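You operate a simulated robot arm through the tools that you are given. There is no shell and no other tool. Be economical: measure what you need, move in short steps, check, and stop when the job is done.

You run a simulated robot arm. Do the job below in one go: nothing can be reset, and whatever is moved stays where it is left.

JOB
Put the reflector foot on the black top of the main bench away on the top of the camera table. Stack the knobbed weight marked "5" from the easel bay with the papers on top of the knobbed weight labelled "55". Take the wide brush from the top of the drying table and leave it on the red lettered panel. Fetch the hanging tag labelled "D5" from the island table and stand it on top of the felt pad there. Stack the block that says "E9" from the island table on top of the block marked "E6". Open the bottom rack tray, fetch the gilt fragment labelled "R30" from the handled tray and set it in the inside of the bottom rack tray, then shut the tray. Open the drawer of the cabinet cart. Do these in any order. Set down upright: hanging tag.

Only the result counts: the job must be done as asked and must still hold three seconds after the hand-in. Knocking over, shifting, dropping, spilling or breaking anything else fails it.

ROBOT AND FRAMES
A 6-joint arm with a fingered hand on a trunk, on a base that drives. Base frame: it is fixed to the floor where the robot stands at the start and does not move with it; the origin is under the middle of the robot, x ahead of it, y to its left, z up; the surface under the hand at the start is at about z = 860. Lengths are in mm, angles in degrees, forces in N, time in s.
With the tool pointing down near the work surface it reaches from about 280 to 740 mm from the robot's upright axis, wherever it stands. Its first joint turns from -166.0 to 166.0 degrees. Places, roughly: block [-1500, 500, 750]; bottom rack tray [-4100, 2000, 600]; drawer of the cabinet cart [8500, 800, 700]; felt pad (8x5x4 cm) [-1600, 100, 900]; gilt fragment [-1750, 750, 1000]; hanging tag [-1500, 250, 1000]; inside of the bottom rack tray [-4200, 2000, 600]; knobbed weight [1500, 750, 750]; red lettered panel [2250, 3000, 750]; reflector foot (14x8x2 cm) [500, 100, 900]; top of the camera table [2400, 3500, 900]; wide brush (7x3x7 cm) [600, 1500, 900]. Payload 4 kg.
Tool frame: the origin (TCP) lies between the finger pads and is the grasp point; the fingertips stand 26 mm ahead of it; z points along the fingers, y is the line along which they close. Largest opening 148 mm; the body of the gripper starts 73 mm behind the TCP. The gripper is a hand of 3 fingers: y runs from the thumb to the fingers, the wrist lies at [0, 0, -239] in the tool frame, and closing takes about 1.5 s.
Orientation is that of the tool frame in the base frame, as [roll, pitch, yaw] about the fixed x, y, z axes, in that order (R = Rz(yaw) Ry(pitch) Rx(roll)). With the fingers straight down and closing along the base's y, the tool's x points along the base's -x, its y along +y and its z along -z.

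CONTROLS
- The arm moves only by the tool move_arm. Its argument "plan" is a list of rows, each a list of 6 numbers: the shift along the tool's x, y, z in mm, then the turn, a rotation vector about the tool's x, y, z in degrees. In form: [[dx, dy, dz, rx, ry, rz], ...]. A call has 1 to 8 rows; each row shifts and turns the commanded pose from where the row before left it, along the tool's axes as they then stand. "hand" is the finger opening in mm, from 0 to 148, set as the call begins (left out, the last holds). Each row takes 0.2 s and may step no farther than 50 mm and 8.6 degrees from the row before; otherwise, or with a gripper value out of range, the whole call is refused. A pose out of reach is approached as far as the arm can. The call stops where the force on the tool passes 40 N (or 10 N more than at its start, if that is more) or the arm is blocked; 0.2 s more then pass. The fingers move at their own pace (about 153 mm/s each) and stop on an object; they squeeze with about 26 N. The grip force told is the motor's: it shows also when the fingers shut on nothing. Time passes only in rows, and 0.2 s behind the last, so rows that do not move let the fingers close. It gives the time, the measured TCP pose, the force on the tool (base axes), the opening and the grip force at its end, in the units of the frame above (readings bear some noise), with the torque about the TCP (base axes, N m) and any sound that the robot's microphone picked up.
- Cameras (640 x 400 px; columns grow to the right, rows downward): "scene" is now at [25.4, 148.3, 1452]; the picture's right is [-0.15, -0.99, 0.00], its down [-0.62, 0.09, -0.78] and it looks along [0.77, -0.11, -0.63] (base axes); focal length 272 px, centre (320, 200). "wrist" rides on the gripper at [68, -39, -90] in the tool frame; the picture's right is [0.50, 0.87, 0.00], its down [-0.66, 0.38, -0.65] and it looks along [-0.57, 0.33, 0.76] (tool axes); focal length 222 px, centre (320, 200). There is no depth. A picture from a camera that has moved, and an enlarged one, comes with that camera's place and axes in the base frame and with its lens.
- snapshot(camera): a new picture of that camera. No time passes.
- move_column(by): slides the trunk up (or, below 0, down) by that many mm; the arm and the scene camera ride with it, the base frame stays. It gives what a move gives, with no picture.
- steer(legs): drives the robot by 1 to 6 legs, each [ahead, left, turn to the left] in mm, mm and degrees, along the robot's own axes; the way and the turn of a leg run together, so that a leg with both is an arc; at most 1500 mm and 180 degrees a leg. The arm and the cameras ride along, it lands a little off, and it stops where it bumps. It gives what a move gives.
- preshape(shape): the hand has 3 fingers and takes this shape, open, in about a second: jaw (thumb against the fingers, like two jaws); tri (thumb and two fingers); tip (a fingertip pinch); poke (one finger out to press); point (the index stretched); flat (the hand flat); cup (the hand cupped); fist (a fist). The gripper value then closes the fingers along that shape, each until it touches; the sizes above hold for jaw. It gives what a move gives, with no picture.
- aim_head(pan, tilt): turns the head with the scene camera to pan (to the left, within 155 degrees either way) and tilt (down, from -29 to 69), counted from straight ahead of the robot. It gives what a move gives.
- enlarge(camera, box): a new picture of the part [left, top, right, bottom] of that camera's present view, enlarged. No time passes.
- close_job(): hands the job in; it is judged then, once.

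Work in short steps. Places have to be worked out from the pictures, the camera data and where the tool is seen: move nearer, look again, correct. Check each grasp and each placing, and mend what went wrong. You have 217 turns and 218 pictures in all, those below and enlarged ones among them. Open the gripper and draw the arm clear of the work before you hand the job in, unless the task says otherwise; then end with one line.

The tools are called after "Request:" as a command line: name --pt "numbers of a row" for each row, then --argument value for the rest, lists and objects as JSON in quotes. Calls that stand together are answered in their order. move_arm: Moves the arm, as the interface text tells. Its arguments: {"type":"object","properties":{"plan":{"type":"array"},"hand":{"type":"number"}},"required":["plan"]} The other tools are called the same way: move_column (by) slides the trunk up or down; preshape (shape) gives the hand a shape; steer (legs) drives the base; aim_head (pan, tilt) turns the head that bears the scene camera; snapshot (camera) takes a picture; enlarge (camera, box) takes an enlarged picture of a part of a camera's view; close_job () hands the job in.

At the start:

```text
t: 0.0
tool_pos: [439.6, 73.9, 1141.2]
orientation: [-180.0, 0.0, -179.9]
contact_force: [0.0, -0.2, -0.9]
moment: [-0.02, -0.05, -0.02]
width: 147.9
gripper_force: 0.0
shape: jaw
trunk travel left (down, up): [-400.0, 190.0]
robot x, y, heading: [-0.3, 0.3, 0.1]
head pan, tilt: [-8.4, 39.1]
```

scene: 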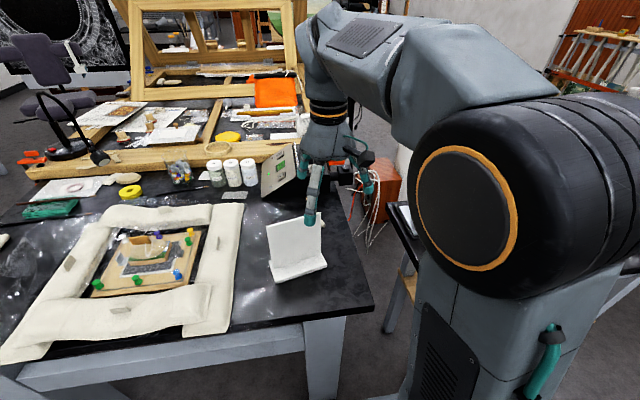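
wrist: 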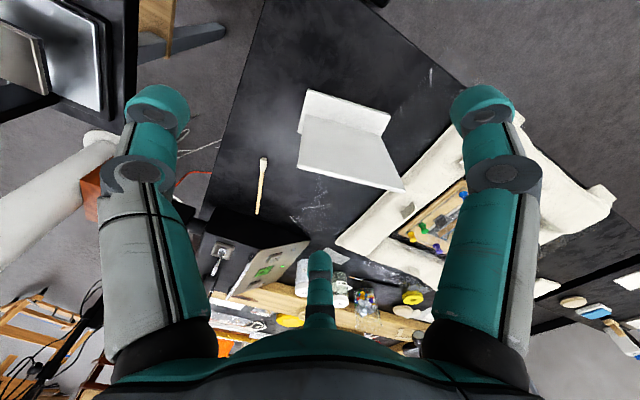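

The white L-shaped piece under the hand looks like the reflector foot. I look closer at it before grasping.

Request:
enlarge --camera "scene" --box '[220, 130, 400, 310]'

Request:
enlarge --camera "wrist" --box '[240, 60, 440, 220]'

```text
2.22 times, centred on (310, 220) of scene
camera zoom: at [25.4, 148.3, 1452.0], right [-0.15, -0.99, 0.0], down [-0.62, 0.09, -0.78], along [0.77, -0.11, -0.63], focal length 604 px, centre (342, 156)
```

zoom: 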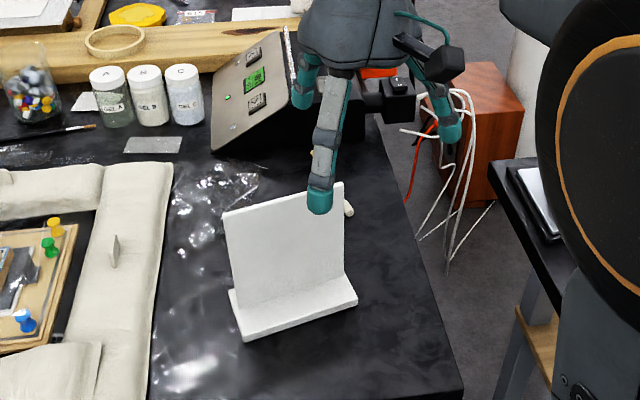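

```text
2.50 times, centred on (340, 140) of wrist
camera zoom: at [372.4, 34.1, 1231.2], right [-0.5, 0.87, 0.0], down [0.66, 0.38, 0.65], along [0.57, 0.33, -0.76], focal length 555 px, centre (270, 350)
```

zoom: 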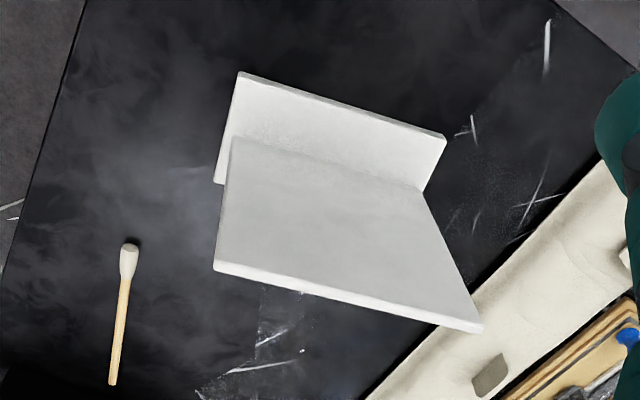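

The foot is a 14x8 base with an upright plate, running from about (498,79) to (465,203) with its top at z≈1027. Before carrying anything I survey the room.

Request:
aim_head --pan 0 --tilt 15

Request:
snapshot --camera "scene"

Request:
aim_head --pan 60 --tilt 20

Request:
snapshot --camera "scene"

Request:
aim_head --pan 120 --tilt 20

Request:
snapshot --camera "scene"

Request:
aim_head --pan 155 --tilt 20

Request:
snapshot --camera "scene"

Request:
aim_head --pan -150 --tilt 20

Request:
snapshot --camera "scene"

Request:
aim_head --pan -80 --tilt 20

Request:
snapshot --camera "scene"

```text
t: 0.9
tool_pos: [439.8, 74.7, 1140.9]
orientation: [179.9, 0.0, -180.0]
contact_force: [0.0, -0.8, -0.3]
moment: [0.02, 0.03, 0.0]
width: 147.9
gripper_force: 0.0
shape: jaw
trunk travel left (down, up): [-400.0, 190.0]
robot x, y, heading: [-2.1, -0.1, -0.1]
head pan, tilt: [0.0, 15.0]
```

```text
213 pictures are left
camera scene: at [34.1, 160.7, 1490.2], right [0.0, -1.0, 0.0], down [-0.26, 0.0, -0.97], along [0.97, 0.0, -0.26], focal length 272 px, centre (320, 200)
```

scene: 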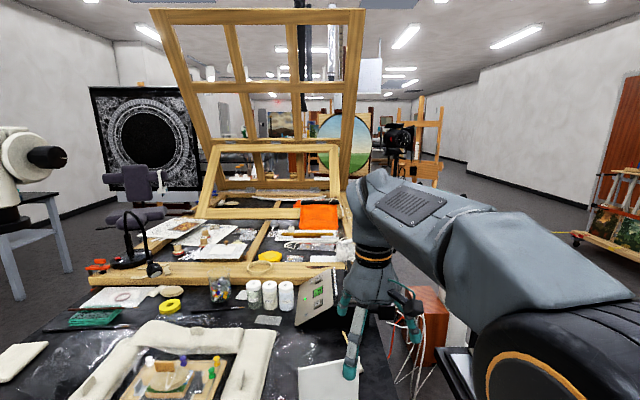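

```text
t: 2.2
tool_pos: [439.6, 74.9, 1142.4]
orientation: [-180.0, 0.0, 179.9]
contact_force: [1.2, 1.1, -0.9]
moment: [-0.03, 0.0, -0.03]
width: 148.0
gripper_force: 0.1
shape: jaw
trunk travel left (down, up): [-400.0, 190.0]
robot x, y, heading: [0.0, -1.5, -0.2]
head pan, tilt: [60.0, 20.0]
```

```text
212 pictures are left
camera scene: at [-12.7, 241.4, 1482.1], right [0.87, -0.5, 0.0], down [-0.17, -0.3, -0.94], along [0.47, 0.81, -0.34], focal length 272 px, centre (320, 200)
```

scene: 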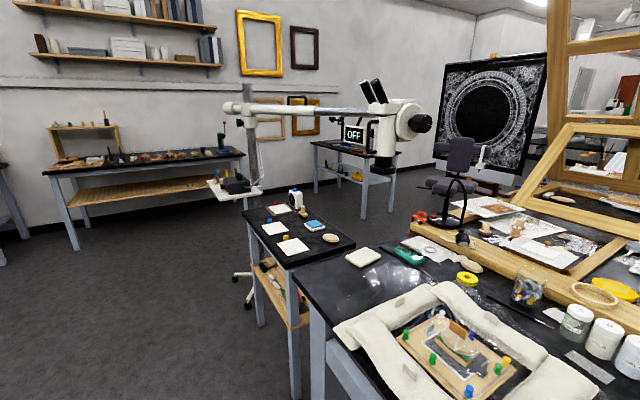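

```text
t: 3.5
tool_pos: [439.3, 73.5, 1141.8]
orientation: [179.9, -0.1, -179.9]
contact_force: [-0.8, -0.3, 0.4]
moment: [0.0, -0.02, 0.01]
width: 147.8
gripper_force: 0.1
shape: jaw
trunk travel left (down, up): [-400.0, 190.0]
robot x, y, heading: [2.2, -2.5, 0.0]
head pan, tilt: [120.0, 20.0]
```

```text
211 pictures are left
camera scene: at [-105.8, 241.5, 1482.1], right [0.87, 0.5, 0.0], down [0.17, -0.3, -0.94], along [-0.47, 0.81, -0.34], focal length 272 px, centre (320, 200)
```

scene: 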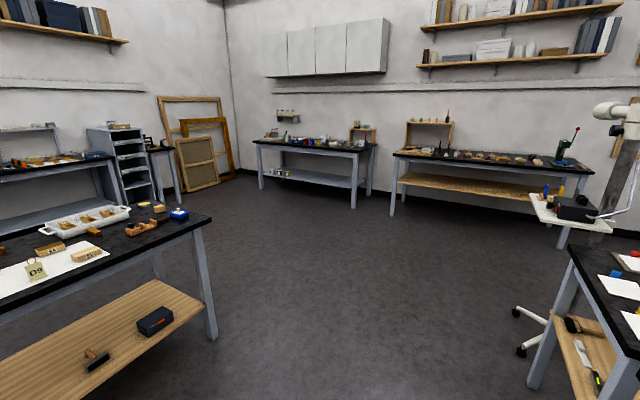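

```text
t: 4.5
tool_pos: [439.7, 73.2, 1141.8]
orientation: [-180.0, -0.1, -179.9]
contact_force: [0.3, -0.5, 1.0]
moment: [0.01, -0.01, 0.02]
width: 148.1
gripper_force: 0.1
shape: jaw
trunk travel left (down, up): [-400.0, 190.0]
robot x, y, heading: [2.1, -1.2, 0.0]
head pan, tilt: [154.7, 20.0]
```

```text
210 pictures are left
camera scene: at [-143.5, 200.6, 1482.1], right [0.43, 0.9, 0.0], down [0.31, -0.15, -0.94], along [-0.85, 0.4, -0.34], focal length 272 px, centre (320, 200)
```

scene: 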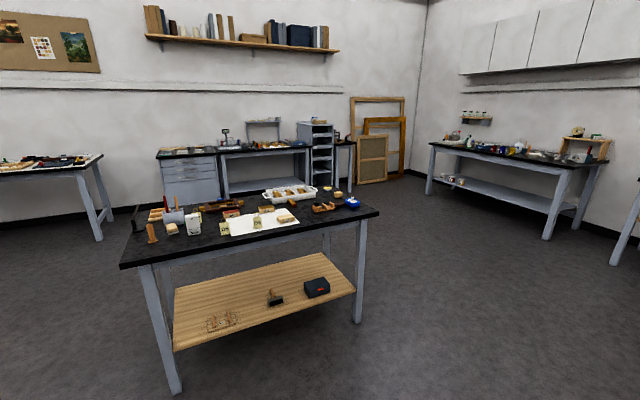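

```text
t: 8.6
tool_pos: [438.9, 75.6, 1142.2]
orientation: [179.9, -0.1, -179.9]
contact_force: [0.6, 0.1, -0.8]
moment: [-0.01, -0.02, 0.02]
width: 147.8
gripper_force: 0.1
shape: jaw
trunk travel left (down, up): [-400.0, 190.0]
robot x, y, heading: [-0.7, 3.3, 0.1]
head pan, tilt: [-150.0, 20.0]
```

```text
209 pictures are left
camera scene: at [-139.9, 114.2, 1482.1], right [-0.5, 0.87, 0.0], down [0.3, 0.17, -0.94], along [-0.81, -0.47, -0.34], focal length 272 px, centre (320, 200)
```

scene: 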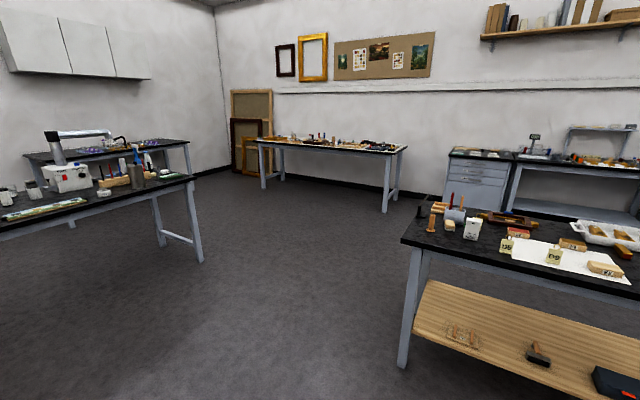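

```text
t: 10.0
tool_pos: [439.8, 74.0, 1142.8]
orientation: [-180.0, 0.1, -179.9]
contact_force: [-0.1, 0.2, 0.4]
moment: [0.01, -0.01, -0.01]
width: 147.6
gripper_force: 0.2
shape: jaw
trunk travel left (down, up): [-400.0, 190.0]
robot x, y, heading: [-1.6, 2.9, 0.1]
head pan, tilt: [-80.0, 20.0]
```

```text
208 pictures are left
camera scene: at [-43.2, 69.0, 1482.1], right [-0.98, -0.17, 0.0], down [-0.06, 0.34, -0.94], along [0.16, -0.93, -0.34], focal length 272 px, centre (320, 200)
```

scene: 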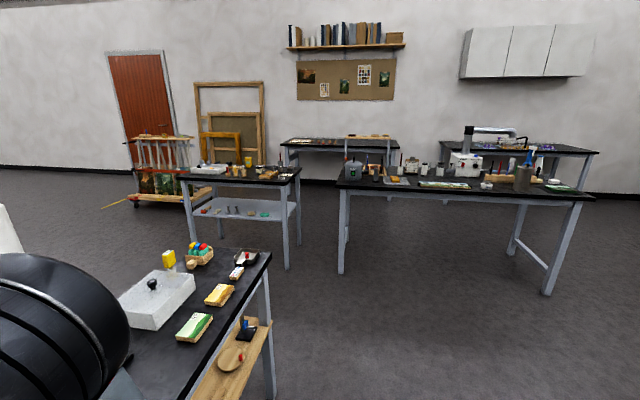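

Survey done: drying table at the left, camera table beyond it with the OFF screen, island table behind. Now I turn the hand 75° so it closes across the upright plate, keeping height.

Request:
move_arm --pt "0 0 0 0 0 8.5" --pt "0 0 0 0 0 8.5" --pt "0 0 0 0 0 8.5" --pt "0 0 0 0 0 8.5" --pt "0 0 0 0 0 8.5" --pt "0 0 0 0 0 8.5" --pt "0 0 0 0 0 8.5" --pt "0 0 0 0 0 8.5" --hand 80

Request:
move_arm --pt "0 0 0 0 0 7" --pt "26 31 0 0 0 0" --pt "27 32 0 0 0 0" --pt "0 0 0 0 0 0"

Request:
aim_head --pan -8.4 --tilt 39

Request:
enlarge --camera "scene" --box '[220, 130, 400, 310]'

Request:
snapshot --camera "wrist"

```text
t: 11.8
tool_pos: [439.5, 74.8, 1141.7]
orientation: [179.9, 0.1, 111.9]
contact_force: [0.1, -0.9, -0.2]
moment: [0.0, 0.0, 0.02]
width: 80.9
gripper_force: 0.0
shape: jaw
trunk travel left (down, up): [-400.0, 190.0]
robot x, y, heading: [-0.9, -2.6, -0.1]
head pan, tilt: [-80.0, 20.0]
```

```text
t: 12.8
tool_pos: [486.7, 141.3, 1142.0]
orientation: [-180.0, 0.0, 105.1]
contact_force: [-0.1, 0.0, 0.0]
moment: [0.0, 0.01, 0.01]
width: 80.7
gripper_force: 0.0
shape: jaw
trunk travel left (down, up): [-400.0, 190.0]
robot x, y, heading: [-2.6, -3.1, 0.0]
head pan, tilt: [-80.0, 20.0]
```

```text
t: 14.3
tool_pos: [487.6, 141.5, 1142.1]
orientation: [-179.9, -0.1, 105.0]
contact_force: [0.0, 0.1, 0.2]
moment: [0.02, -0.02, 0.0]
width: 80.6
gripper_force: 0.0
shape: jaw
trunk travel left (down, up): [-400.0, 190.0]
robot x, y, heading: [-2.5, -4.0, 0.2]
head pan, tilt: [-8.4, 39.0]
```

```text
2.22 times, centred on (310, 220) of scene
camera zoom: at [25.5, 148.2, 1452.2], right [-0.15, -0.99, 0.0], down [-0.62, 0.09, -0.78], along [0.77, -0.11, -0.63], focal length 604 px, centre (342, 156)
```

zoom: 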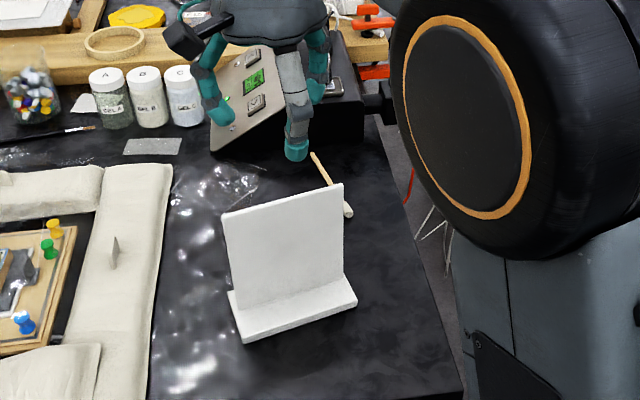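

```text
206 pictures are left
camera wrist: at [432.0, 195.2, 1231.4], right [0.71, 0.71, 0.0], down [0.54, -0.54, 0.65], along [0.46, -0.46, -0.76], focal length 222 px, centre (320, 200)
```

wrist: 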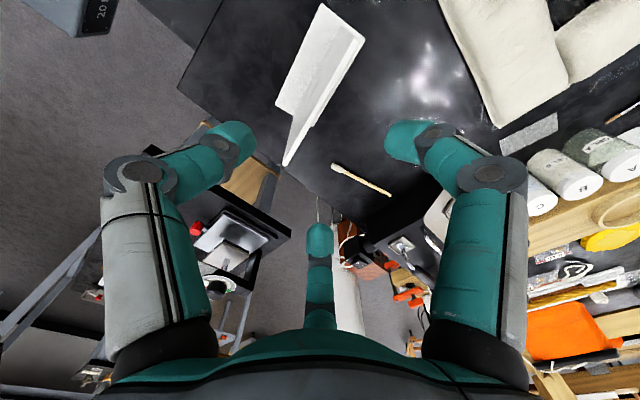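

The plate top edge projects exactly where I computed it, and the TCP is above its middle. I lower over it and close.

Request:
move_arm --pt "0 0 48 0 0 0" --pt "0 0 48 0 0 0" --pt "0 0 46 0 0 0"

Request:
enlarge --camera "scene" --box '[220, 130, 400, 310]'

Request:
move_arm --pt "0 0 0 0 0 0" --pt "0 0 0 0 0 0" --pt "0 0 0 0 0 0" --pt "0 0 0 0 0 0" --pt "0 0 0 0 0 0" --hand 0

Request:
snapshot --camera "scene"

```text
t: 15.1
tool_pos: [486.8, 139.2, 998.3]
orientation: [179.9, -0.1, 104.9]
contact_force: [-0.3, 1.1, -0.4]
moment: [0.0, 0.02, 0.02]
width: 80.4
gripper_force: 0.0
shape: jaw
trunk travel left (down, up): [-400.0, 190.0]
robot x, y, heading: [0.3, 1.0, 0.2]
head pan, tilt: [-8.4, 39.0]
```

```text
2.22 times, centred on (310, 220) of scene
camera zoom: at [25.4, 148.2, 1452.3], right [-0.15, -0.99, 0.0], down [-0.62, 0.09, -0.78], along [0.77, -0.11, -0.63], focal length 604 px, centre (342, 156)
```

zoom: 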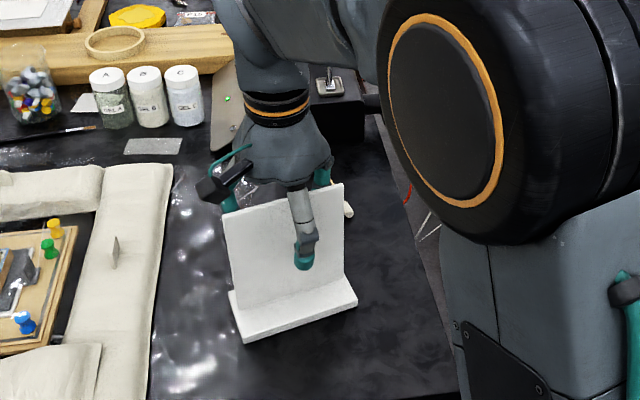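

```text
t: 16.3
tool_pos: [486.0, 140.4, 997.9]
orientation: [-180.0, 0.0, 105.0]
contact_force: [0.0, 0.0, 0.4]
moment: [-0.02, 0.01, -0.02]
width: 1.4
gripper_force: 25.8
shape: jaw
trunk travel left (down, up): [-400.0, 190.0]
robot x, y, heading: [2.8, 0.7, -0.1]
head pan, tilt: [-8.4, 39.0]
```

```text
204 pictures are left
camera scene: at [25.7, 148.3, 1452.2], right [-0.15, -0.99, 0.0], down [-0.62, 0.09, -0.78], along [0.77, -0.11, -0.63], focal length 272 px, centre (320, 200)
```

scene: 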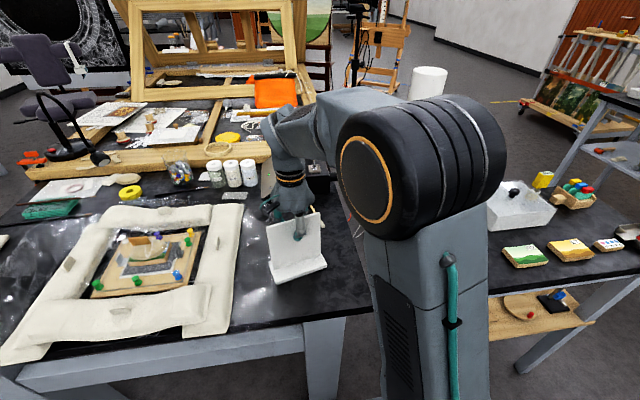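

Width 1.4 might mean a thin plate or nothing held; I lift 40 mm to see.

Request:
move_arm --pt "0 0 -20 0 0 0" --pt "0 0 -20 0 0 0" --pt "0 0 0 0 0 0"

Request:
enlarge --camera "scene" --box '[220, 130, 400, 310]'

Request:
snapshot --camera "wrist"

```text
t: 17.1
tool_pos: [486.9, 140.2, 1039.6]
orientation: [179.9, 0.1, 105.0]
contact_force: [-0.7, -0.1, -2.2]
moment: [-0.01, 0.0, -0.03]
width: 1.7
gripper_force: 26.1
shape: jaw
trunk travel left (down, up): [-400.0, 190.0]
robot x, y, heading: [1.3, -0.9, -0.1]
head pan, tilt: [-8.4, 39.0]
```

```text
2.22 times, centred on (310, 220) of scene
camera zoom: at [25.6, 148.3, 1452.2], right [-0.15, -0.99, 0.0], down [-0.62, 0.09, -0.78], along [0.77, -0.11, -0.63], focal length 604 px, centre (342, 156)
```

zoom: 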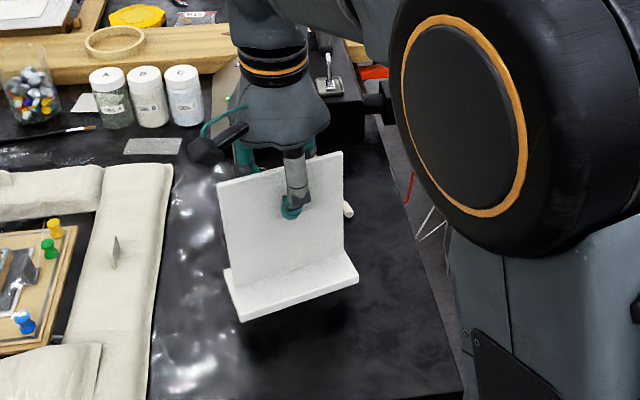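

```text
202 pictures are left
camera wrist: at [431.4, 194.5, 1129.6], right [0.71, 0.71, 0.0], down [0.53, -0.53, 0.65], along [0.46, -0.46, -0.76], focal length 222 px, centre (320, 200)
```

wrist: 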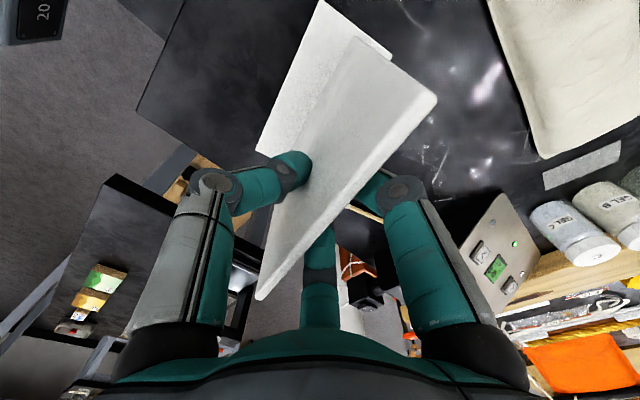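

The foot is held (base bottom is about 138 mm below TCP). I raise it, back off, tuck the arm in, and strafe left past the drying table.

Request:
move_arm --pt "0 0 -45 0 0 0" --pt "0 0 -45 0 0 0" --pt "0 0 -45 0 0 0" --pt "0 0 -35 0 0 0"

Request:
steer --legs '[[-300, 0, 0]]'

Request:
move_arm --pt "8 -30 0 0 0 0" --pt "8 -30 0 0 0 0" --pt "8 -30 0 0 0 0" --pt "8 -30 0 0 0 0"

Request:
steer --legs '[[0, 1500, 0]]'

Request:
aim_head --pan 40 --tilt 25

Request:
snapshot --camera "scene"

Request:
aim_head --pan 85 --tilt 25

Request:
snapshot --camera "scene"

```text
t: 18.1
tool_pos: [486.4, 140.3, 1210.3]
orientation: [-179.9, 0.0, 105.0]
contact_force: [0.6, -0.4, -3.7]
moment: [0.02, -0.03, -0.03]
width: 1.7
gripper_force: 25.4
shape: jaw
trunk travel left (down, up): [-400.0, 190.0]
robot x, y, heading: [1.6, -1.9, -0.1]
head pan, tilt: [-8.4, 39.0]
```

```text
t: 20.1
tool_pos: [184.7, 139.3, 1210.6]
orientation: [-180.0, 0.0, 105.0]
contact_force: [0.2, -0.2, -2.6]
moment: [-0.01, 0.01, -0.02]
width: 1.9
gripper_force: 25.6
shape: jaw
trunk travel left (down, up): [-400.0, 190.0]
robot x, y, heading: [-299.0, -3.5, -0.0]
head pan, tilt: [-8.4, 39.0]
```

```text
t: 21.1
tool_pos: [62.5, 140.9, 1210.9]
orientation: [-180.0, 0.0, 105.0]
contact_force: [0.1, -0.9, -2.8]
moment: [0.01, -0.02, -0.03]
width: 1.8
gripper_force: 26.1
shape: jaw
trunk travel left (down, up): [-400.0, 190.0]
robot x, y, heading: [-302.3, -0.7, 0.1]
head pan, tilt: [-8.4, 39.0]
```

```text
t: 28.5
tool_pos: [38.8, 1641.0, 1209.9]
orientation: [-180.0, 0.0, 106.6]
contact_force: [0.4, 0.2, -2.7]
moment: [0.0, 0.0, 0.01]
width: 1.8
gripper_force: 25.8
shape: jaw
trunk travel left (down, up): [-400.0, 190.0]
robot x, y, heading: [-324.4, 1490.8, 1.6]
head pan, tilt: [-8.4, 39.0]
```

```text
t: 29.7
tool_pos: [37.8, 1640.1, 1209.7]
orientation: [180.0, 0.1, 106.6]
contact_force: [-1.1, 0.0, -2.8]
moment: [0.03, -0.02, 0.01]
width: 2.1
gripper_force: 26.1
shape: jaw
trunk travel left (down, up): [-400.0, 190.0]
robot x, y, heading: [-324.0, 1494.0, 1.7]
head pan, tilt: [40.0, 25.0]
```

```text
201 pictures are left
camera scene: at [-315.5, 1710.6, 1474.0], right [0.66, -0.75, 0.0], down [-0.32, -0.28, -0.91], along [0.68, 0.6, -0.42], focal length 272 px, centre (320, 200)
```

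scene: 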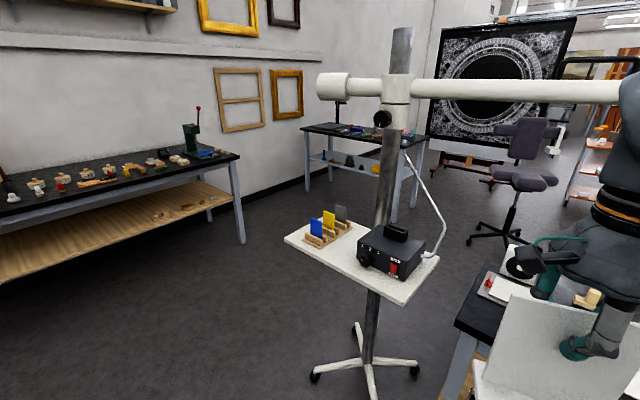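

```text
t: 30.8
tool_pos: [38.6, 1640.2, 1210.4]
orientation: [-179.9, 0.1, 106.6]
contact_force: [-0.4, 0.3, -2.8]
moment: [-0.02, -0.05, -0.02]
width: 1.7
gripper_force: 26.4
shape: jaw
trunk travel left (down, up): [-400.0, 190.0]
robot x, y, heading: [-323.5, 1490.1, 1.3]
head pan, tilt: [85.0, 25.0]
```

```text
200 pictures are left
camera scene: at [-378.9, 1741.5, 1474.0], right [1.0, -0.06, 0.0], down [-0.03, -0.42, -0.91], along [0.05, 0.9, -0.42], focal length 272 px, centre (320, 200)
```

scene: 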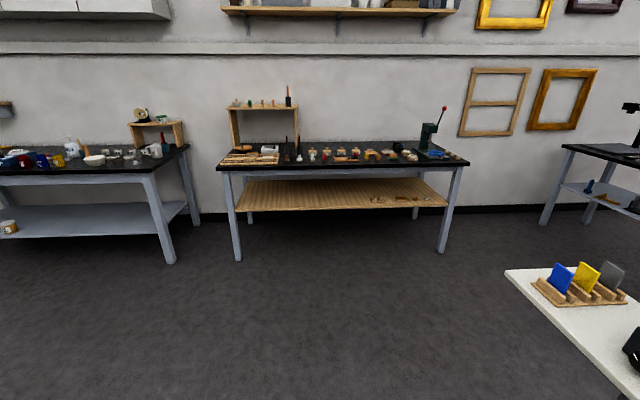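

The stand's foot is at about (590,2175) and the camera table's front edge at x≈2210, y 2860–4165. I go around the stand to the front of the camera table.

Request:
steer --legs '[[-100, 1500, -1.4], [0, 130, 0], [1500, 0, 0], [400, 0, 0]]'

Request:
aim_head --pan 0 --tilt 30

Request:
snapshot --camera "scene"

Request:
aim_head --pan 40 --tilt 30

Request:
snapshot --camera "scene"

```text
refused: leg 1 is longer than a leg can be; nothing moved
```

```text
t: 32.4
tool_pos: [38.7, 1639.6, 1210.7]
orientation: [180.0, 0.0, 106.6]
contact_force: [0.0, -0.3, -3.1]
moment: [0.0, -0.06, -0.01]
width: 1.9
gripper_force: 26.2
shape: jaw
trunk travel left (down, up): [-400.0, 190.0]
robot x, y, heading: [-321.0, 1494.5, 1.6]
head pan, tilt: [0.0, 30.0]
```

```text
199 pictures are left
camera scene: at [-294.0, 1652.1, 1466.1], right [0.03, -1.0, 0.0], down [-0.5, -0.01, -0.87], along [0.87, 0.02, -0.5], focal length 272 px, centre (320, 200)
```

scene: 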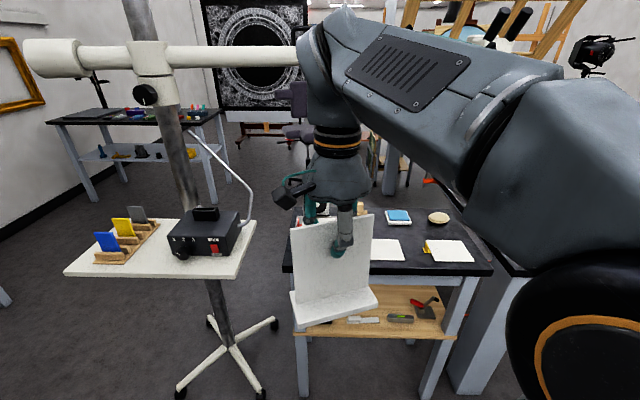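

```text
t: 33.5
tool_pos: [37.8, 1641.3, 1210.9]
orientation: [180.0, -0.1, 106.6]
contact_force: [-0.8, 0.8, -2.5]
moment: [-0.01, -0.05, 0.02]
width: 1.9
gripper_force: 26.0
shape: jaw
trunk travel left (down, up): [-400.0, 190.0]
robot x, y, heading: [-314.6, 1490.3, 1.4]
head pan, tilt: [40.0, 30.0]
```

```text
198 pictures are left
camera scene: at [-316.7, 1709.5, 1466.0], right [0.66, -0.75, 0.0], down [-0.37, -0.33, -0.87], along [0.65, 0.57, -0.5], focal length 272 px, centre (320, 200)
```

scene: 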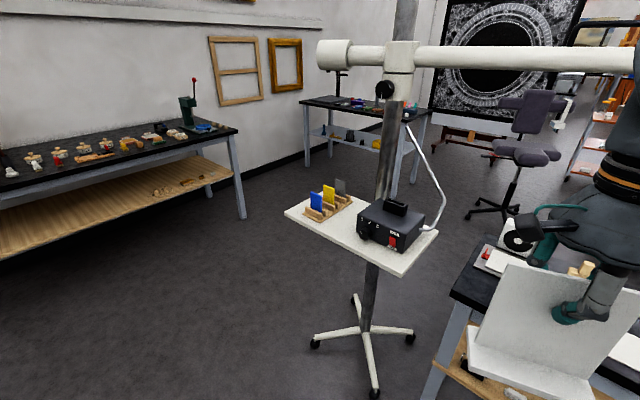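

Leg slightly too long; I reissue within limits.

Request:
steer --legs '[[-100, 1400, -1.4], [0, 230, 0], [1500, 0, 0], [400, 0, 0]]'

Request:
aim_head --pan 0 --tilt 30

Request:
snapshot --camera "scene"

Request:
aim_head --pan 40 --tilt 30

Request:
snapshot --camera "scene"

```text
t: 50.8
tool_pos: [1791.7, 3274.0, 1210.4]
orientation: [180.0, 0.1, 105.5]
contact_force: [0.7, -0.8, -2.8]
moment: [0.05, -0.03, 0.01]
width: 1.7
gripper_force: 26.0
shape: jaw
trunk travel left (down, up): [-400.0, 190.0]
robot x, y, heading: [1430.7, 3131.6, 0.5]
head pan, tilt: [40.0, 30.0]
```

```text
t: 51.8
tool_pos: [1790.6, 3274.1, 1210.0]
orientation: [-180.0, 0.0, 105.4]
contact_force: [-0.5, -0.6, -3.8]
moment: [-0.01, -0.01, -0.04]
width: 1.4
gripper_force: 26.7
shape: jaw
trunk travel left (down, up): [-400.0, 190.0]
robot x, y, heading: [1430.3, 3129.5, 0.8]
head pan, tilt: [0.0, 30.0]
```

```text
197 pictures are left
camera scene: at [1458.9, 3292.6, 1466.1], right [0.01, -1.0, 0.0], down [-0.5, 0.0, -0.87], along [0.87, 0.01, -0.5], focal length 272 px, centre (320, 200)
```

scene: 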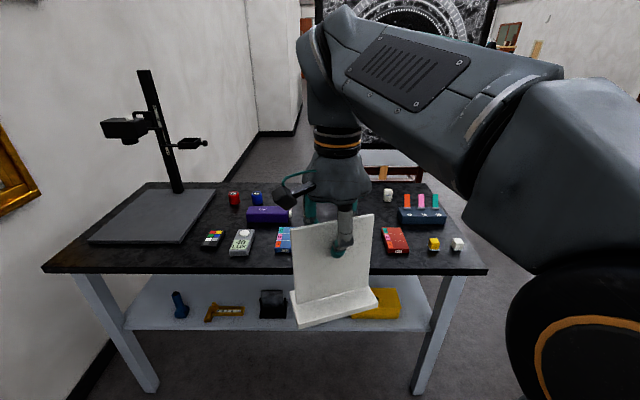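

```text
t: 52.9
tool_pos: [1791.4, 3275.4, 1210.6]
orientation: [-180.0, 0.0, 105.4]
contact_force: [0.0, -0.7, -2.8]
moment: [0.0, -0.05, -0.02]
width: 1.8
gripper_force: 25.5
shape: jaw
trunk travel left (down, up): [-400.0, 190.0]
robot x, y, heading: [1427.4, 3132.3, 0.7]
head pan, tilt: [40.0, 30.0]
```

```text
196 pictures are left
camera scene: at [1437.3, 3350.4, 1466.0], right [0.65, -0.76, 0.0], down [-0.38, -0.32, -0.87], along [0.66, 0.56, -0.5], focal length 272 px, centre (320, 200)
```

scene: 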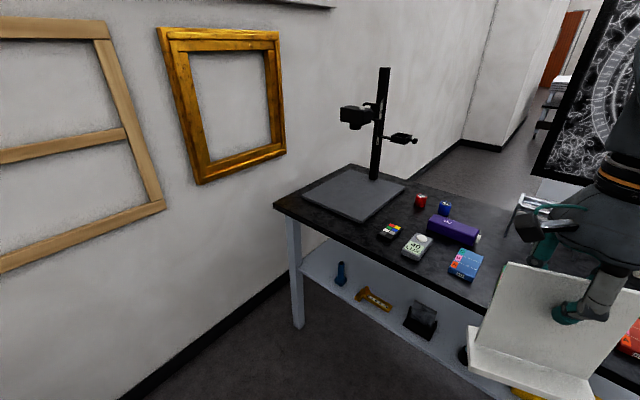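

The red lettered card on this table at about (2218,3036) is the panel for later. I check the free area hidden behind the held foot with the wrist camera and zoom.

Request:
snapshot --camera "wrist"

Request:
aim_head --pan 5 --tilt 30

Request:
enlarge --camera "scene" --box '[100, 150, 500, 350]'

```text
195 pictures are left
camera wrist: at [1735.8, 3328.1, 1299.8], right [0.7, 0.71, 0.0], down [0.54, -0.53, 0.65], along [0.47, -0.46, -0.76], focal length 222 px, centre (320, 200)
```

wrist: 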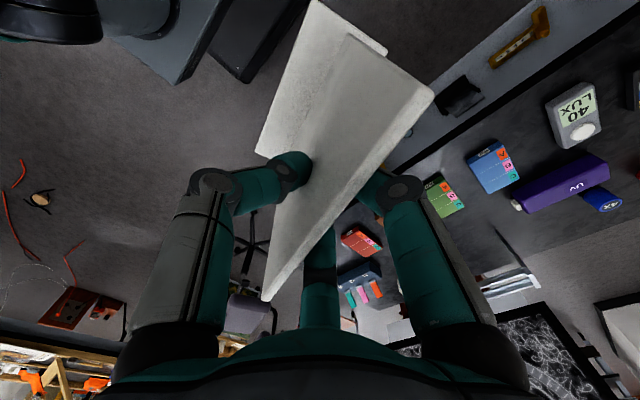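

```text
t: 53.9
tool_pos: [1790.4, 3274.0, 1211.4]
orientation: [179.9, 0.0, 105.5]
contact_force: [-0.5, 0.0, -2.3]
moment: [-0.01, -0.04, 0.04]
width: 1.8
gripper_force: 26.4
shape: jaw
trunk travel left (down, up): [-400.0, 190.0]
robot x, y, heading: [1429.5, 3126.5, 0.2]
head pan, tilt: [5.0, 30.0]
```

```text
1.60 times, centred on (300, 250) of scene
camera zoom: at [1458.5, 3300.4, 1466.1], right [0.1, -1.0, 0.0], down [-0.5, -0.05, -0.87], along [0.86, 0.08, -0.5], focal length 435 px, centre (352, 120)
```

zoom: 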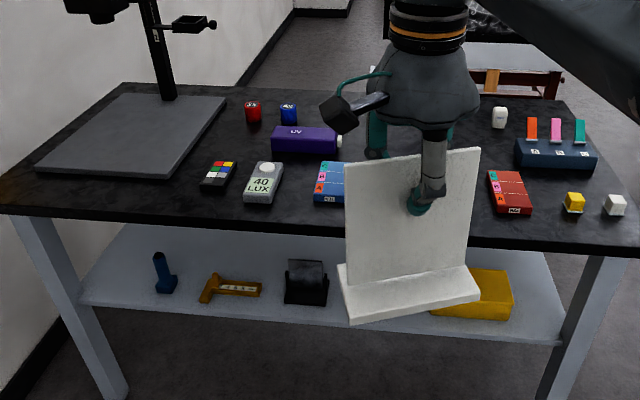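

A green panel sits between blue and red; the rear area is hidden. I drive ahead 200 and swing the foot right to see the middle of the table.

Request:
steer --legs '[[200, 0, 0]]'

Request:
move_arm --pt "-42 -5 0 0 0 0" --pt "-42 -5 0 0 0 0" --pt "-42 -5 0 0 0 0" --pt "-42 -5 0 0 0 0" --pt "-42 -5 0 0 0 0" --pt "-42 -5 0 0 0 0"

Request:
aim_head --pan 0 --tilt 38

Request:
snapshot --camera "scene"

```text
t: 55.5
tool_pos: [1992.4, 3276.9, 1209.7]
orientation: [179.9, 0.0, 105.5]
contact_force: [-0.6, 0.7, -3.3]
moment: [-0.02, -0.04, -0.01]
width: 1.6
gripper_force: 25.9
shape: jaw
trunk travel left (down, up): [-400.0, 190.0]
robot x, y, heading: [1628.8, 3133.1, 0.4]
head pan, tilt: [5.0, 30.0]
```

```text
t: 56.9
tool_pos: [2030.2, 3023.6, 1212.1]
orientation: [-179.9, 0.1, 105.5]
contact_force: [0.8, -0.5, -3.4]
moment: [-0.05, -0.06, 0.03]
width: 1.7
gripper_force: 26.3
shape: jaw
trunk travel left (down, up): [-400.0, 190.0]
robot x, y, heading: [1628.6, 3134.3, 0.4]
head pan, tilt: [5.0, 30.0]
```

```text
t: 57.6
tool_pos: [2031.3, 3024.9, 1211.4]
orientation: [180.0, 0.1, 105.4]
contact_force: [0.2, -0.5, -2.5]
moment: [-0.02, -0.01, -0.03]
width: 2.0
gripper_force: 25.9
shape: jaw
trunk travel left (down, up): [-400.0, 190.0]
robot x, y, heading: [1631.3, 3129.2, 0.3]
head pan, tilt: [0.0, 38.0]
```

```text
193 pictures are left
camera scene: at [1655.2, 3294.1, 1453.8], right [0.01, -1.0, 0.0], down [-0.62, -0.01, -0.79], along [0.79, 0.01, -0.62], focal length 272 px, centre (320, 200)
```

scene: 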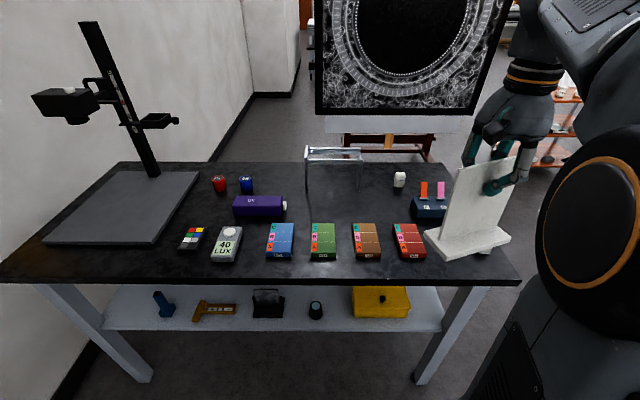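

Four panels (blue, green, brown, red) line the front; behind green/brown there's a free strip at x≈2290–2430, y≈3050–3370, in front of the wire stand. I drive ahead 100, square the foot up and hover over (2355,3210).

Request:
steer --legs '[[100, 0, 0]]'

Request:
move_arm --pt "0 0 0 0 0 7.7" --pt "0 0 0 0 0 7.7" --pt "31 37 0 0 0 0" --pt "31 37 0 0 0 0" --pt "31 37 0 0 0 0" --pt "31 37 0 0 0 0" --pt "31 37 0 0 0 0" --pt "31 37 0 0 0 0"

Request:
snapshot --camera "scene"

Request:
snapshot --camera "wrist"

```text
t: 58.8
tool_pos: [2129.9, 3026.0, 1211.6]
orientation: [-179.9, 0.0, 105.4]
contact_force: [0.8, 0.2, -3.0]
moment: [-0.03, -0.04, 0.0]
width: 2.0
gripper_force: 25.9
shape: jaw
trunk travel left (down, up): [-400.0, 190.0]
robot x, y, heading: [1729.1, 3134.8, 0.5]
head pan, tilt: [0.0, 38.0]
```

```text
t: 60.5
tool_pos: [2320.8, 3204.3, 1189.8]
orientation: [179.9, -0.1, 90.0]
contact_force: [1.2, -0.6, -3.1]
moment: [0.04, -0.08, -0.05]
width: 2.0
gripper_force: 25.6
shape: jaw
out of reach, approached as far as the arm can: row 7, 8
trunk travel left (down, up): [-400.0, 190.0]
robot x, y, heading: [1729.2, 3133.0, 0.5]
head pan, tilt: [0.0, 38.0]
```

```text
192 pictures are left
camera scene: at [1755.6, 3294.5, 1453.8], right [0.01, -1.0, 0.0], down [-0.62, 0.0, -0.79], along [0.79, 0.01, -0.62], focal length 272 px, centre (320, 200)
```

scene: 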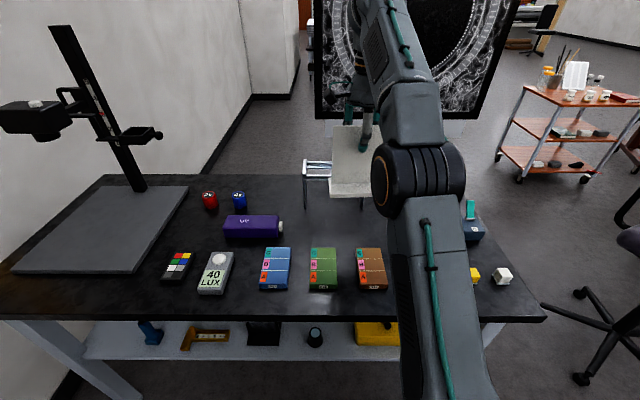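

```text
191 pictures are left
camera wrist: at [2282.1, 3270.8, 1278.8], right [0.87, 0.5, 0.0], down [0.38, -0.66, 0.65], along [0.33, -0.57, -0.76], focal length 222 px, centre (320, 200)
```

wrist: 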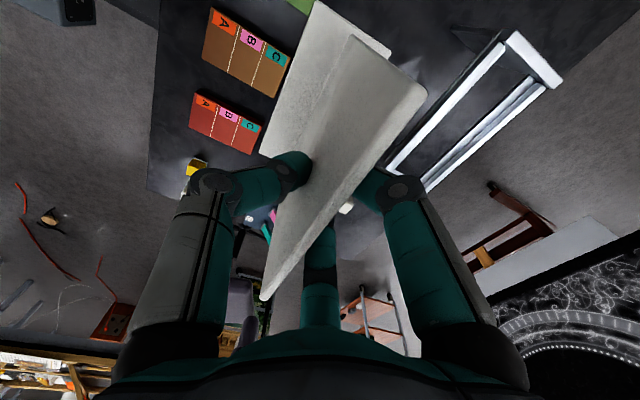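

The arm ran out of reach at this height (x=2321). I lower the trunk 100 mm, which should give more reach, then check.

Request:
move_column --by -100

Request:
move_arm --pt "0 0 0 0 0 0"

Request:
enlarge --camera "scene" --box '[220, 100, 480, 300]'

```text
t: 61.9
tool_pos: [2320.3, 3204.0, 1089.5]
orientation: [179.9, 0.0, 89.9]
contact_force: [-0.4, -0.6, -4.2]
moment: [0.03, -0.05, 0.0]
width: 1.8
gripper_force: 25.5
shape: jaw
trunk travel left (down, up): [-300.0, 290.0]
robot x, y, heading: [1730.4, 3132.1, 0.7]
head pan, tilt: [0.0, 38.0]
```

```text
t: 62.3
tool_pos: [2320.5, 3204.9, 1088.6]
orientation: [179.9, 0.0, 90.0]
contact_force: [0.2, -1.0, -3.2]
moment: [0.02, -0.03, -0.02]
width: 1.9
gripper_force: 25.7
shape: jaw
trunk travel left (down, up): [-300.0, 290.0]
robot x, y, heading: [1726.4, 3137.3, 0.5]
head pan, tilt: [0.0, 38.0]
```

```text
2.00 times, centred on (350, 200) of scene
camera zoom: at [1755.6, 3295.0, 1353.7], right [0.01, -1.0, 0.0], down [-0.62, 0.0, -0.79], along [0.79, 0.01, -0.62], focal length 544 px, centre (260, 200)
```

zoom: 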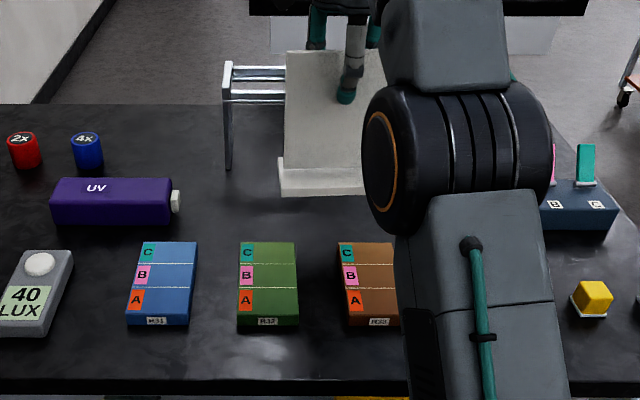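

Clear of the wire stand (leg foot at x≈2461). I lower 68 mm while shifting 20 mm forward.

Request:
move_arm --pt "0 10 23 0 0 0" --pt "0 10 23 0 0 0" --pt "0 0 22 0 0 0" --pt "0 0 0 0 0 0"

Request:
enlarge --camera "scene" --box '[220, 100, 480, 300]'

Request:
snapshot --camera "wrist"

```text
t: 63.3
tool_pos: [2338.4, 3205.5, 1021.6]
orientation: [179.9, 0.0, 90.0]
contact_force: [-0.4, 0.1, -1.4]
moment: [-0.01, -0.01, 0.02]
width: 1.9
gripper_force: 25.8
shape: jaw
trunk travel left (down, up): [-300.0, 290.0]
robot x, y, heading: [1730.6, 3132.9, 0.5]
head pan, tilt: [0.0, 38.0]
```

```text
2.00 times, centred on (350, 200) of scene
camera zoom: at [1755.5, 3295.0, 1353.7], right [0.01, -1.0, 0.0], down [-0.62, 0.0, -0.79], along [0.79, 0.01, -0.62], focal length 544 px, centre (260, 200)
```

zoom: 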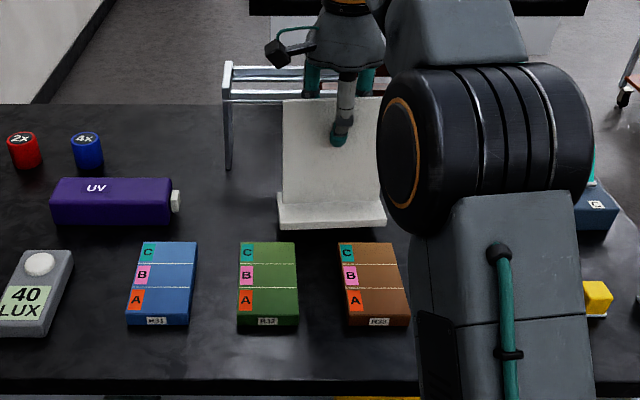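

```text
188 pictures are left
camera wrist: at [2300.4, 3271.6, 1111.5], right [0.87, 0.5, 0.0], down [0.38, -0.66, 0.65], along [0.33, -0.57, -0.76], focal length 222 px, centre (320, 200)
```

wrist: 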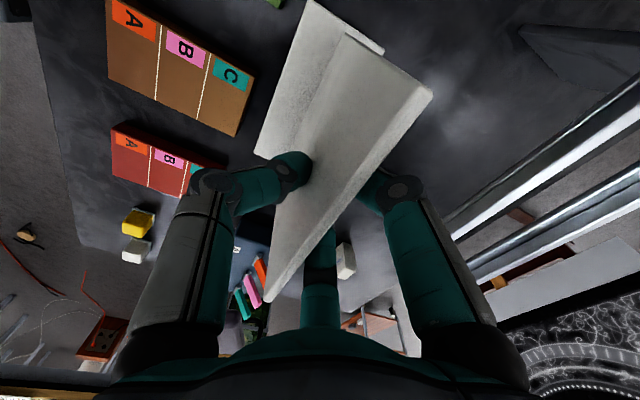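

The foot hangs about 15–20 mm above the table with a ~30 mm gap to the brown panel. I lower in small steps until contact.

Request:
move_arm --pt "0 0 6 0 0 0" --pt "0 0 6 0 0 0" --pt "0 0 4 0 0 0" --pt "0 0 3 0 0 0" --pt "0 0 0 0 0 0"

```text
t: 64.5
tool_pos: [2338.5, 3204.5, 1002.4]
orientation: [180.0, -0.1, 90.0]
contact_force: [-0.4, -0.6, -2.6]
moment: [-0.04, -0.04, 0.0]
width: 1.9
gripper_force: 26.3
shape: jaw
trunk travel left (down, up): [-300.0, 290.0]
robot x, y, heading: [1728.8, 3135.5, 0.4]
head pan, tilt: [0.0, 38.0]
```

Request:
move_arm --pt "0 0 2 0 0 0" --pt "0 0 2 0 0 0" --pt "0 0 2 0 0 0" --pt "0 0 2 0 0 0" --pt "0 0 2 0 0 0"

Request:
enlarge --camera "scene" --box '[220, 100, 480, 300]'

```text
t: 65.7
tool_pos: [2339.5, 3205.3, 996.8]
orientation: [179.5, -0.2, 90.0]
contact_force: [1.5, 0.2, 32.4]
moment: [0.01, 0.11, -0.04]
width: 3.0
gripper_force: 26.2
shape: jaw
trunk travel left (down, up): [-300.0, 290.0]
robot x, y, heading: [1728.9, 3134.0, 0.7]
head pan, tilt: [0.0, 38.0]
```

```text
2.00 times, centred on (350, 200) of scene
camera zoom: at [1753.3, 3294.7, 1354.3], right [0.01, -1.0, 0.0], down [-0.61, 0.0, -0.79], along [0.79, 0.01, -0.61], focal length 544 px, centre (260, 200)
```

zoom: 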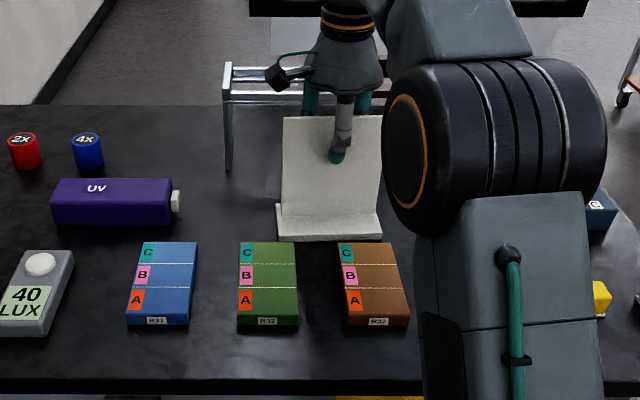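

Contact: the table is at z≈860 and the foot stands. I open to 50 and lift straight off.

Request:
move_arm --pt "0 0 -2 0 0 0" --pt "0 0 0 0 0 0" --pt "0 0 0 0 0 0" --hand 50

Request:
move_arm --pt "0 0 -30 0 0 0" --pt "0 0 -40 0 0 0" --pt "0 0 -45 0 0 0" --pt "0 -40 -10 0 0 0" --pt "0 -45 0 0 0 0" --pt "0 -45 0 0 0 0"

Request:
snapshot --camera "scene"

```text
t: 66.5
tool_pos: [2342.1, 3204.2, 993.7]
orientation: [-180.0, 0.1, 90.1]
contact_force: [-0.4, -0.3, 0.2]
moment: [0.01, 0.0, 0.01]
width: 49.7
gripper_force: 0.0
shape: jaw
trunk travel left (down, up): [-300.0, 290.0]
robot x, y, heading: [1728.9, 3137.4, 0.3]
head pan, tilt: [0.0, 38.0]
```

```text
t: 67.9
tool_pos: [2194.7, 3205.7, 1093.7]
orientation: [179.9, 0.1, 90.0]
contact_force: [0.1, -0.1, 0.7]
moment: [-0.01, 0.05, 0.0]
width: 49.9
gripper_force: 0.1
shape: jaw
out of reach, approached as far as the arm can: row 3
trunk travel left (down, up): [-300.0, 290.0]
robot x, y, heading: [1728.3, 3132.6, 0.3]
head pan, tilt: [0.0, 38.0]
```

```text
186 pictures are left
camera scene: at [1755.7, 3295.0, 1353.7], right [0.01, -1.0, 0.0], down [-0.62, 0.0, -0.79], along [0.79, 0.01, -0.62], focal length 272 px, centre (320, 200)
```

scene: 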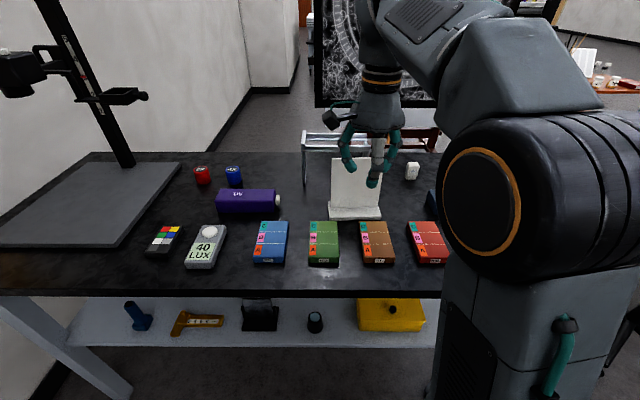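

The foot is down safely. Next the brush: I raise the trunk, tuck the arm, and return to the drying table the same way.

Request:
move_column --by 100

Request:
steer --legs '[[-1050, 0, -0.4], [-1100, 0, 0], [0, -850, 0], [0, -850, 0], [280, 0, 0]]'

Request:
aim_head --pan 0 --tilt 40

Request:
snapshot --camera "scene"

Request:
snapshot --camera "wrist"

```text
t: 69.2
tool_pos: [2195.9, 3205.9, 1193.7]
orientation: [179.9, 0.1, 90.1]
contact_force: [0.1, 0.1, 1.1]
moment: [-0.01, -0.02, 0.01]
width: 49.6
gripper_force: 0.1
shape: jaw
trunk travel left (down, up): [-400.0, 190.0]
robot x, y, heading: [1730.3, 3133.2, 0.5]
head pan, tilt: [0.0, 38.0]
```

```text
t: 89.7
tool_pos: [365.5, 1489.3, 1194.0]
orientation: [179.9, 0.1, 91.5]
contact_force: [0.8, 0.2, 0.4]
moment: [0.03, 0.01, -0.02]
width: 49.8
gripper_force: 0.0
shape: jaw
trunk travel left (down, up): [-400.0, 190.0]
robot x, y, heading: [-96.9, 1405.4, 1.9]
head pan, tilt: [0.0, 38.0]
```

```text
t: 90.4
tool_pos: [365.2, 1488.9, 1194.0]
orientation: [179.9, 0.1, 91.7]
contact_force: [-0.4, -0.8, -0.2]
moment: [-0.05, -0.05, -0.04]
width: 49.9
gripper_force: 0.1
shape: jaw
trunk travel left (down, up): [-400.0, 190.0]
robot x, y, heading: [-100.3, 1406.1, 2.1]
head pan, tilt: [0.0, 40.0]
```

```text
185 pictures are left
camera scene: at [-78.6, 1566.5, 1450.7], right [0.03, -1.0, 0.0], down [-0.64, -0.02, -0.77], along [0.77, 0.03, -0.64], focal length 272 px, centre (320, 200)
```

scene: 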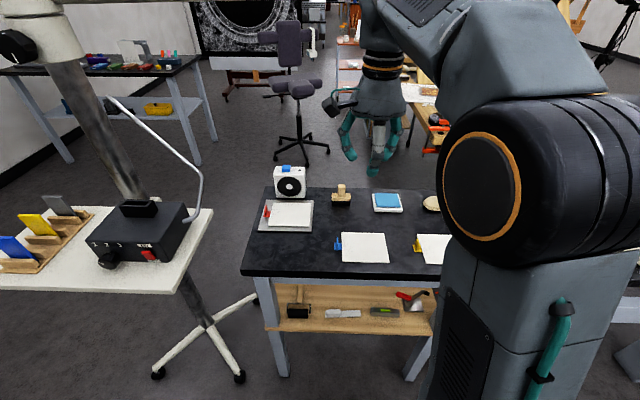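

```text
184 pictures are left
camera wrist: at [324.9, 1554.4, 1283.3], right [0.85, 0.52, 0.0], down [0.4, -0.64, 0.65], along [0.34, -0.56, -0.76], focal length 222 px, centre (320, 200)
```

wrist: 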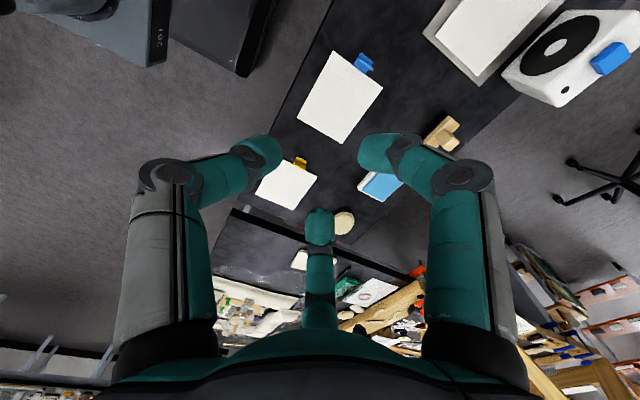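

The wooden item behind the papers looks like the brush; I zoom to identify it.

Request:
enlarge --camera "scene" --box '[240, 150, 450, 290]'

Request:
enlarge --camera "wrist" --box '[340, 60, 520, 210]'

```text
2.86 times, centred on (345, 220) of scene
camera zoom: at [-78.6, 1566.5, 1450.7], right [0.03, -1.0, 0.0], down [-0.64, -0.02, -0.77], along [0.77, 0.03, -0.64], focal length 776 px, centre (249, 143)
```

zoom: 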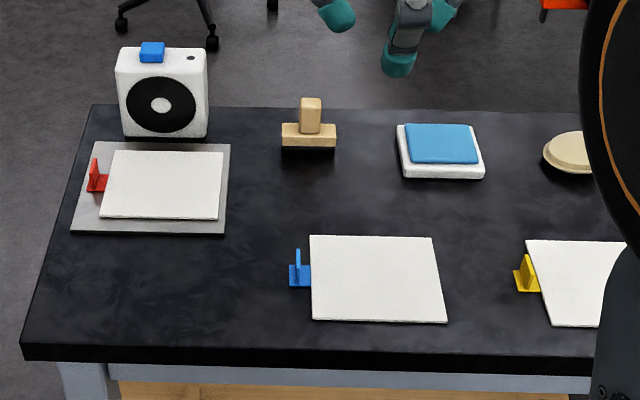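

```text
2.67 times, centred on (430, 135) of wrist
camera zoom: at [324.9, 1554.4, 1283.3], right [0.85, 0.52, 0.0], down [0.4, -0.64, 0.65], along [0.34, -0.56, -0.76], focal length 592 px, centre (27, 373)
```

zoom: 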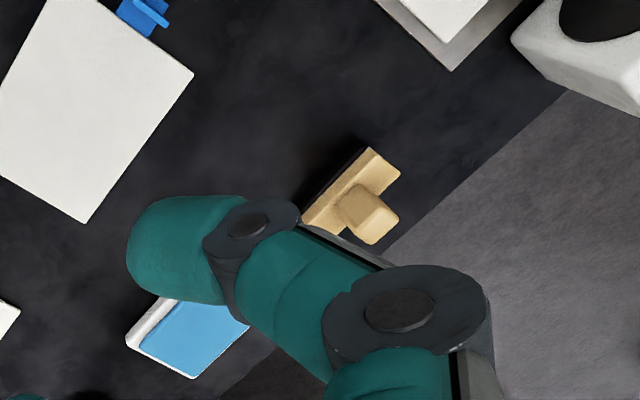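

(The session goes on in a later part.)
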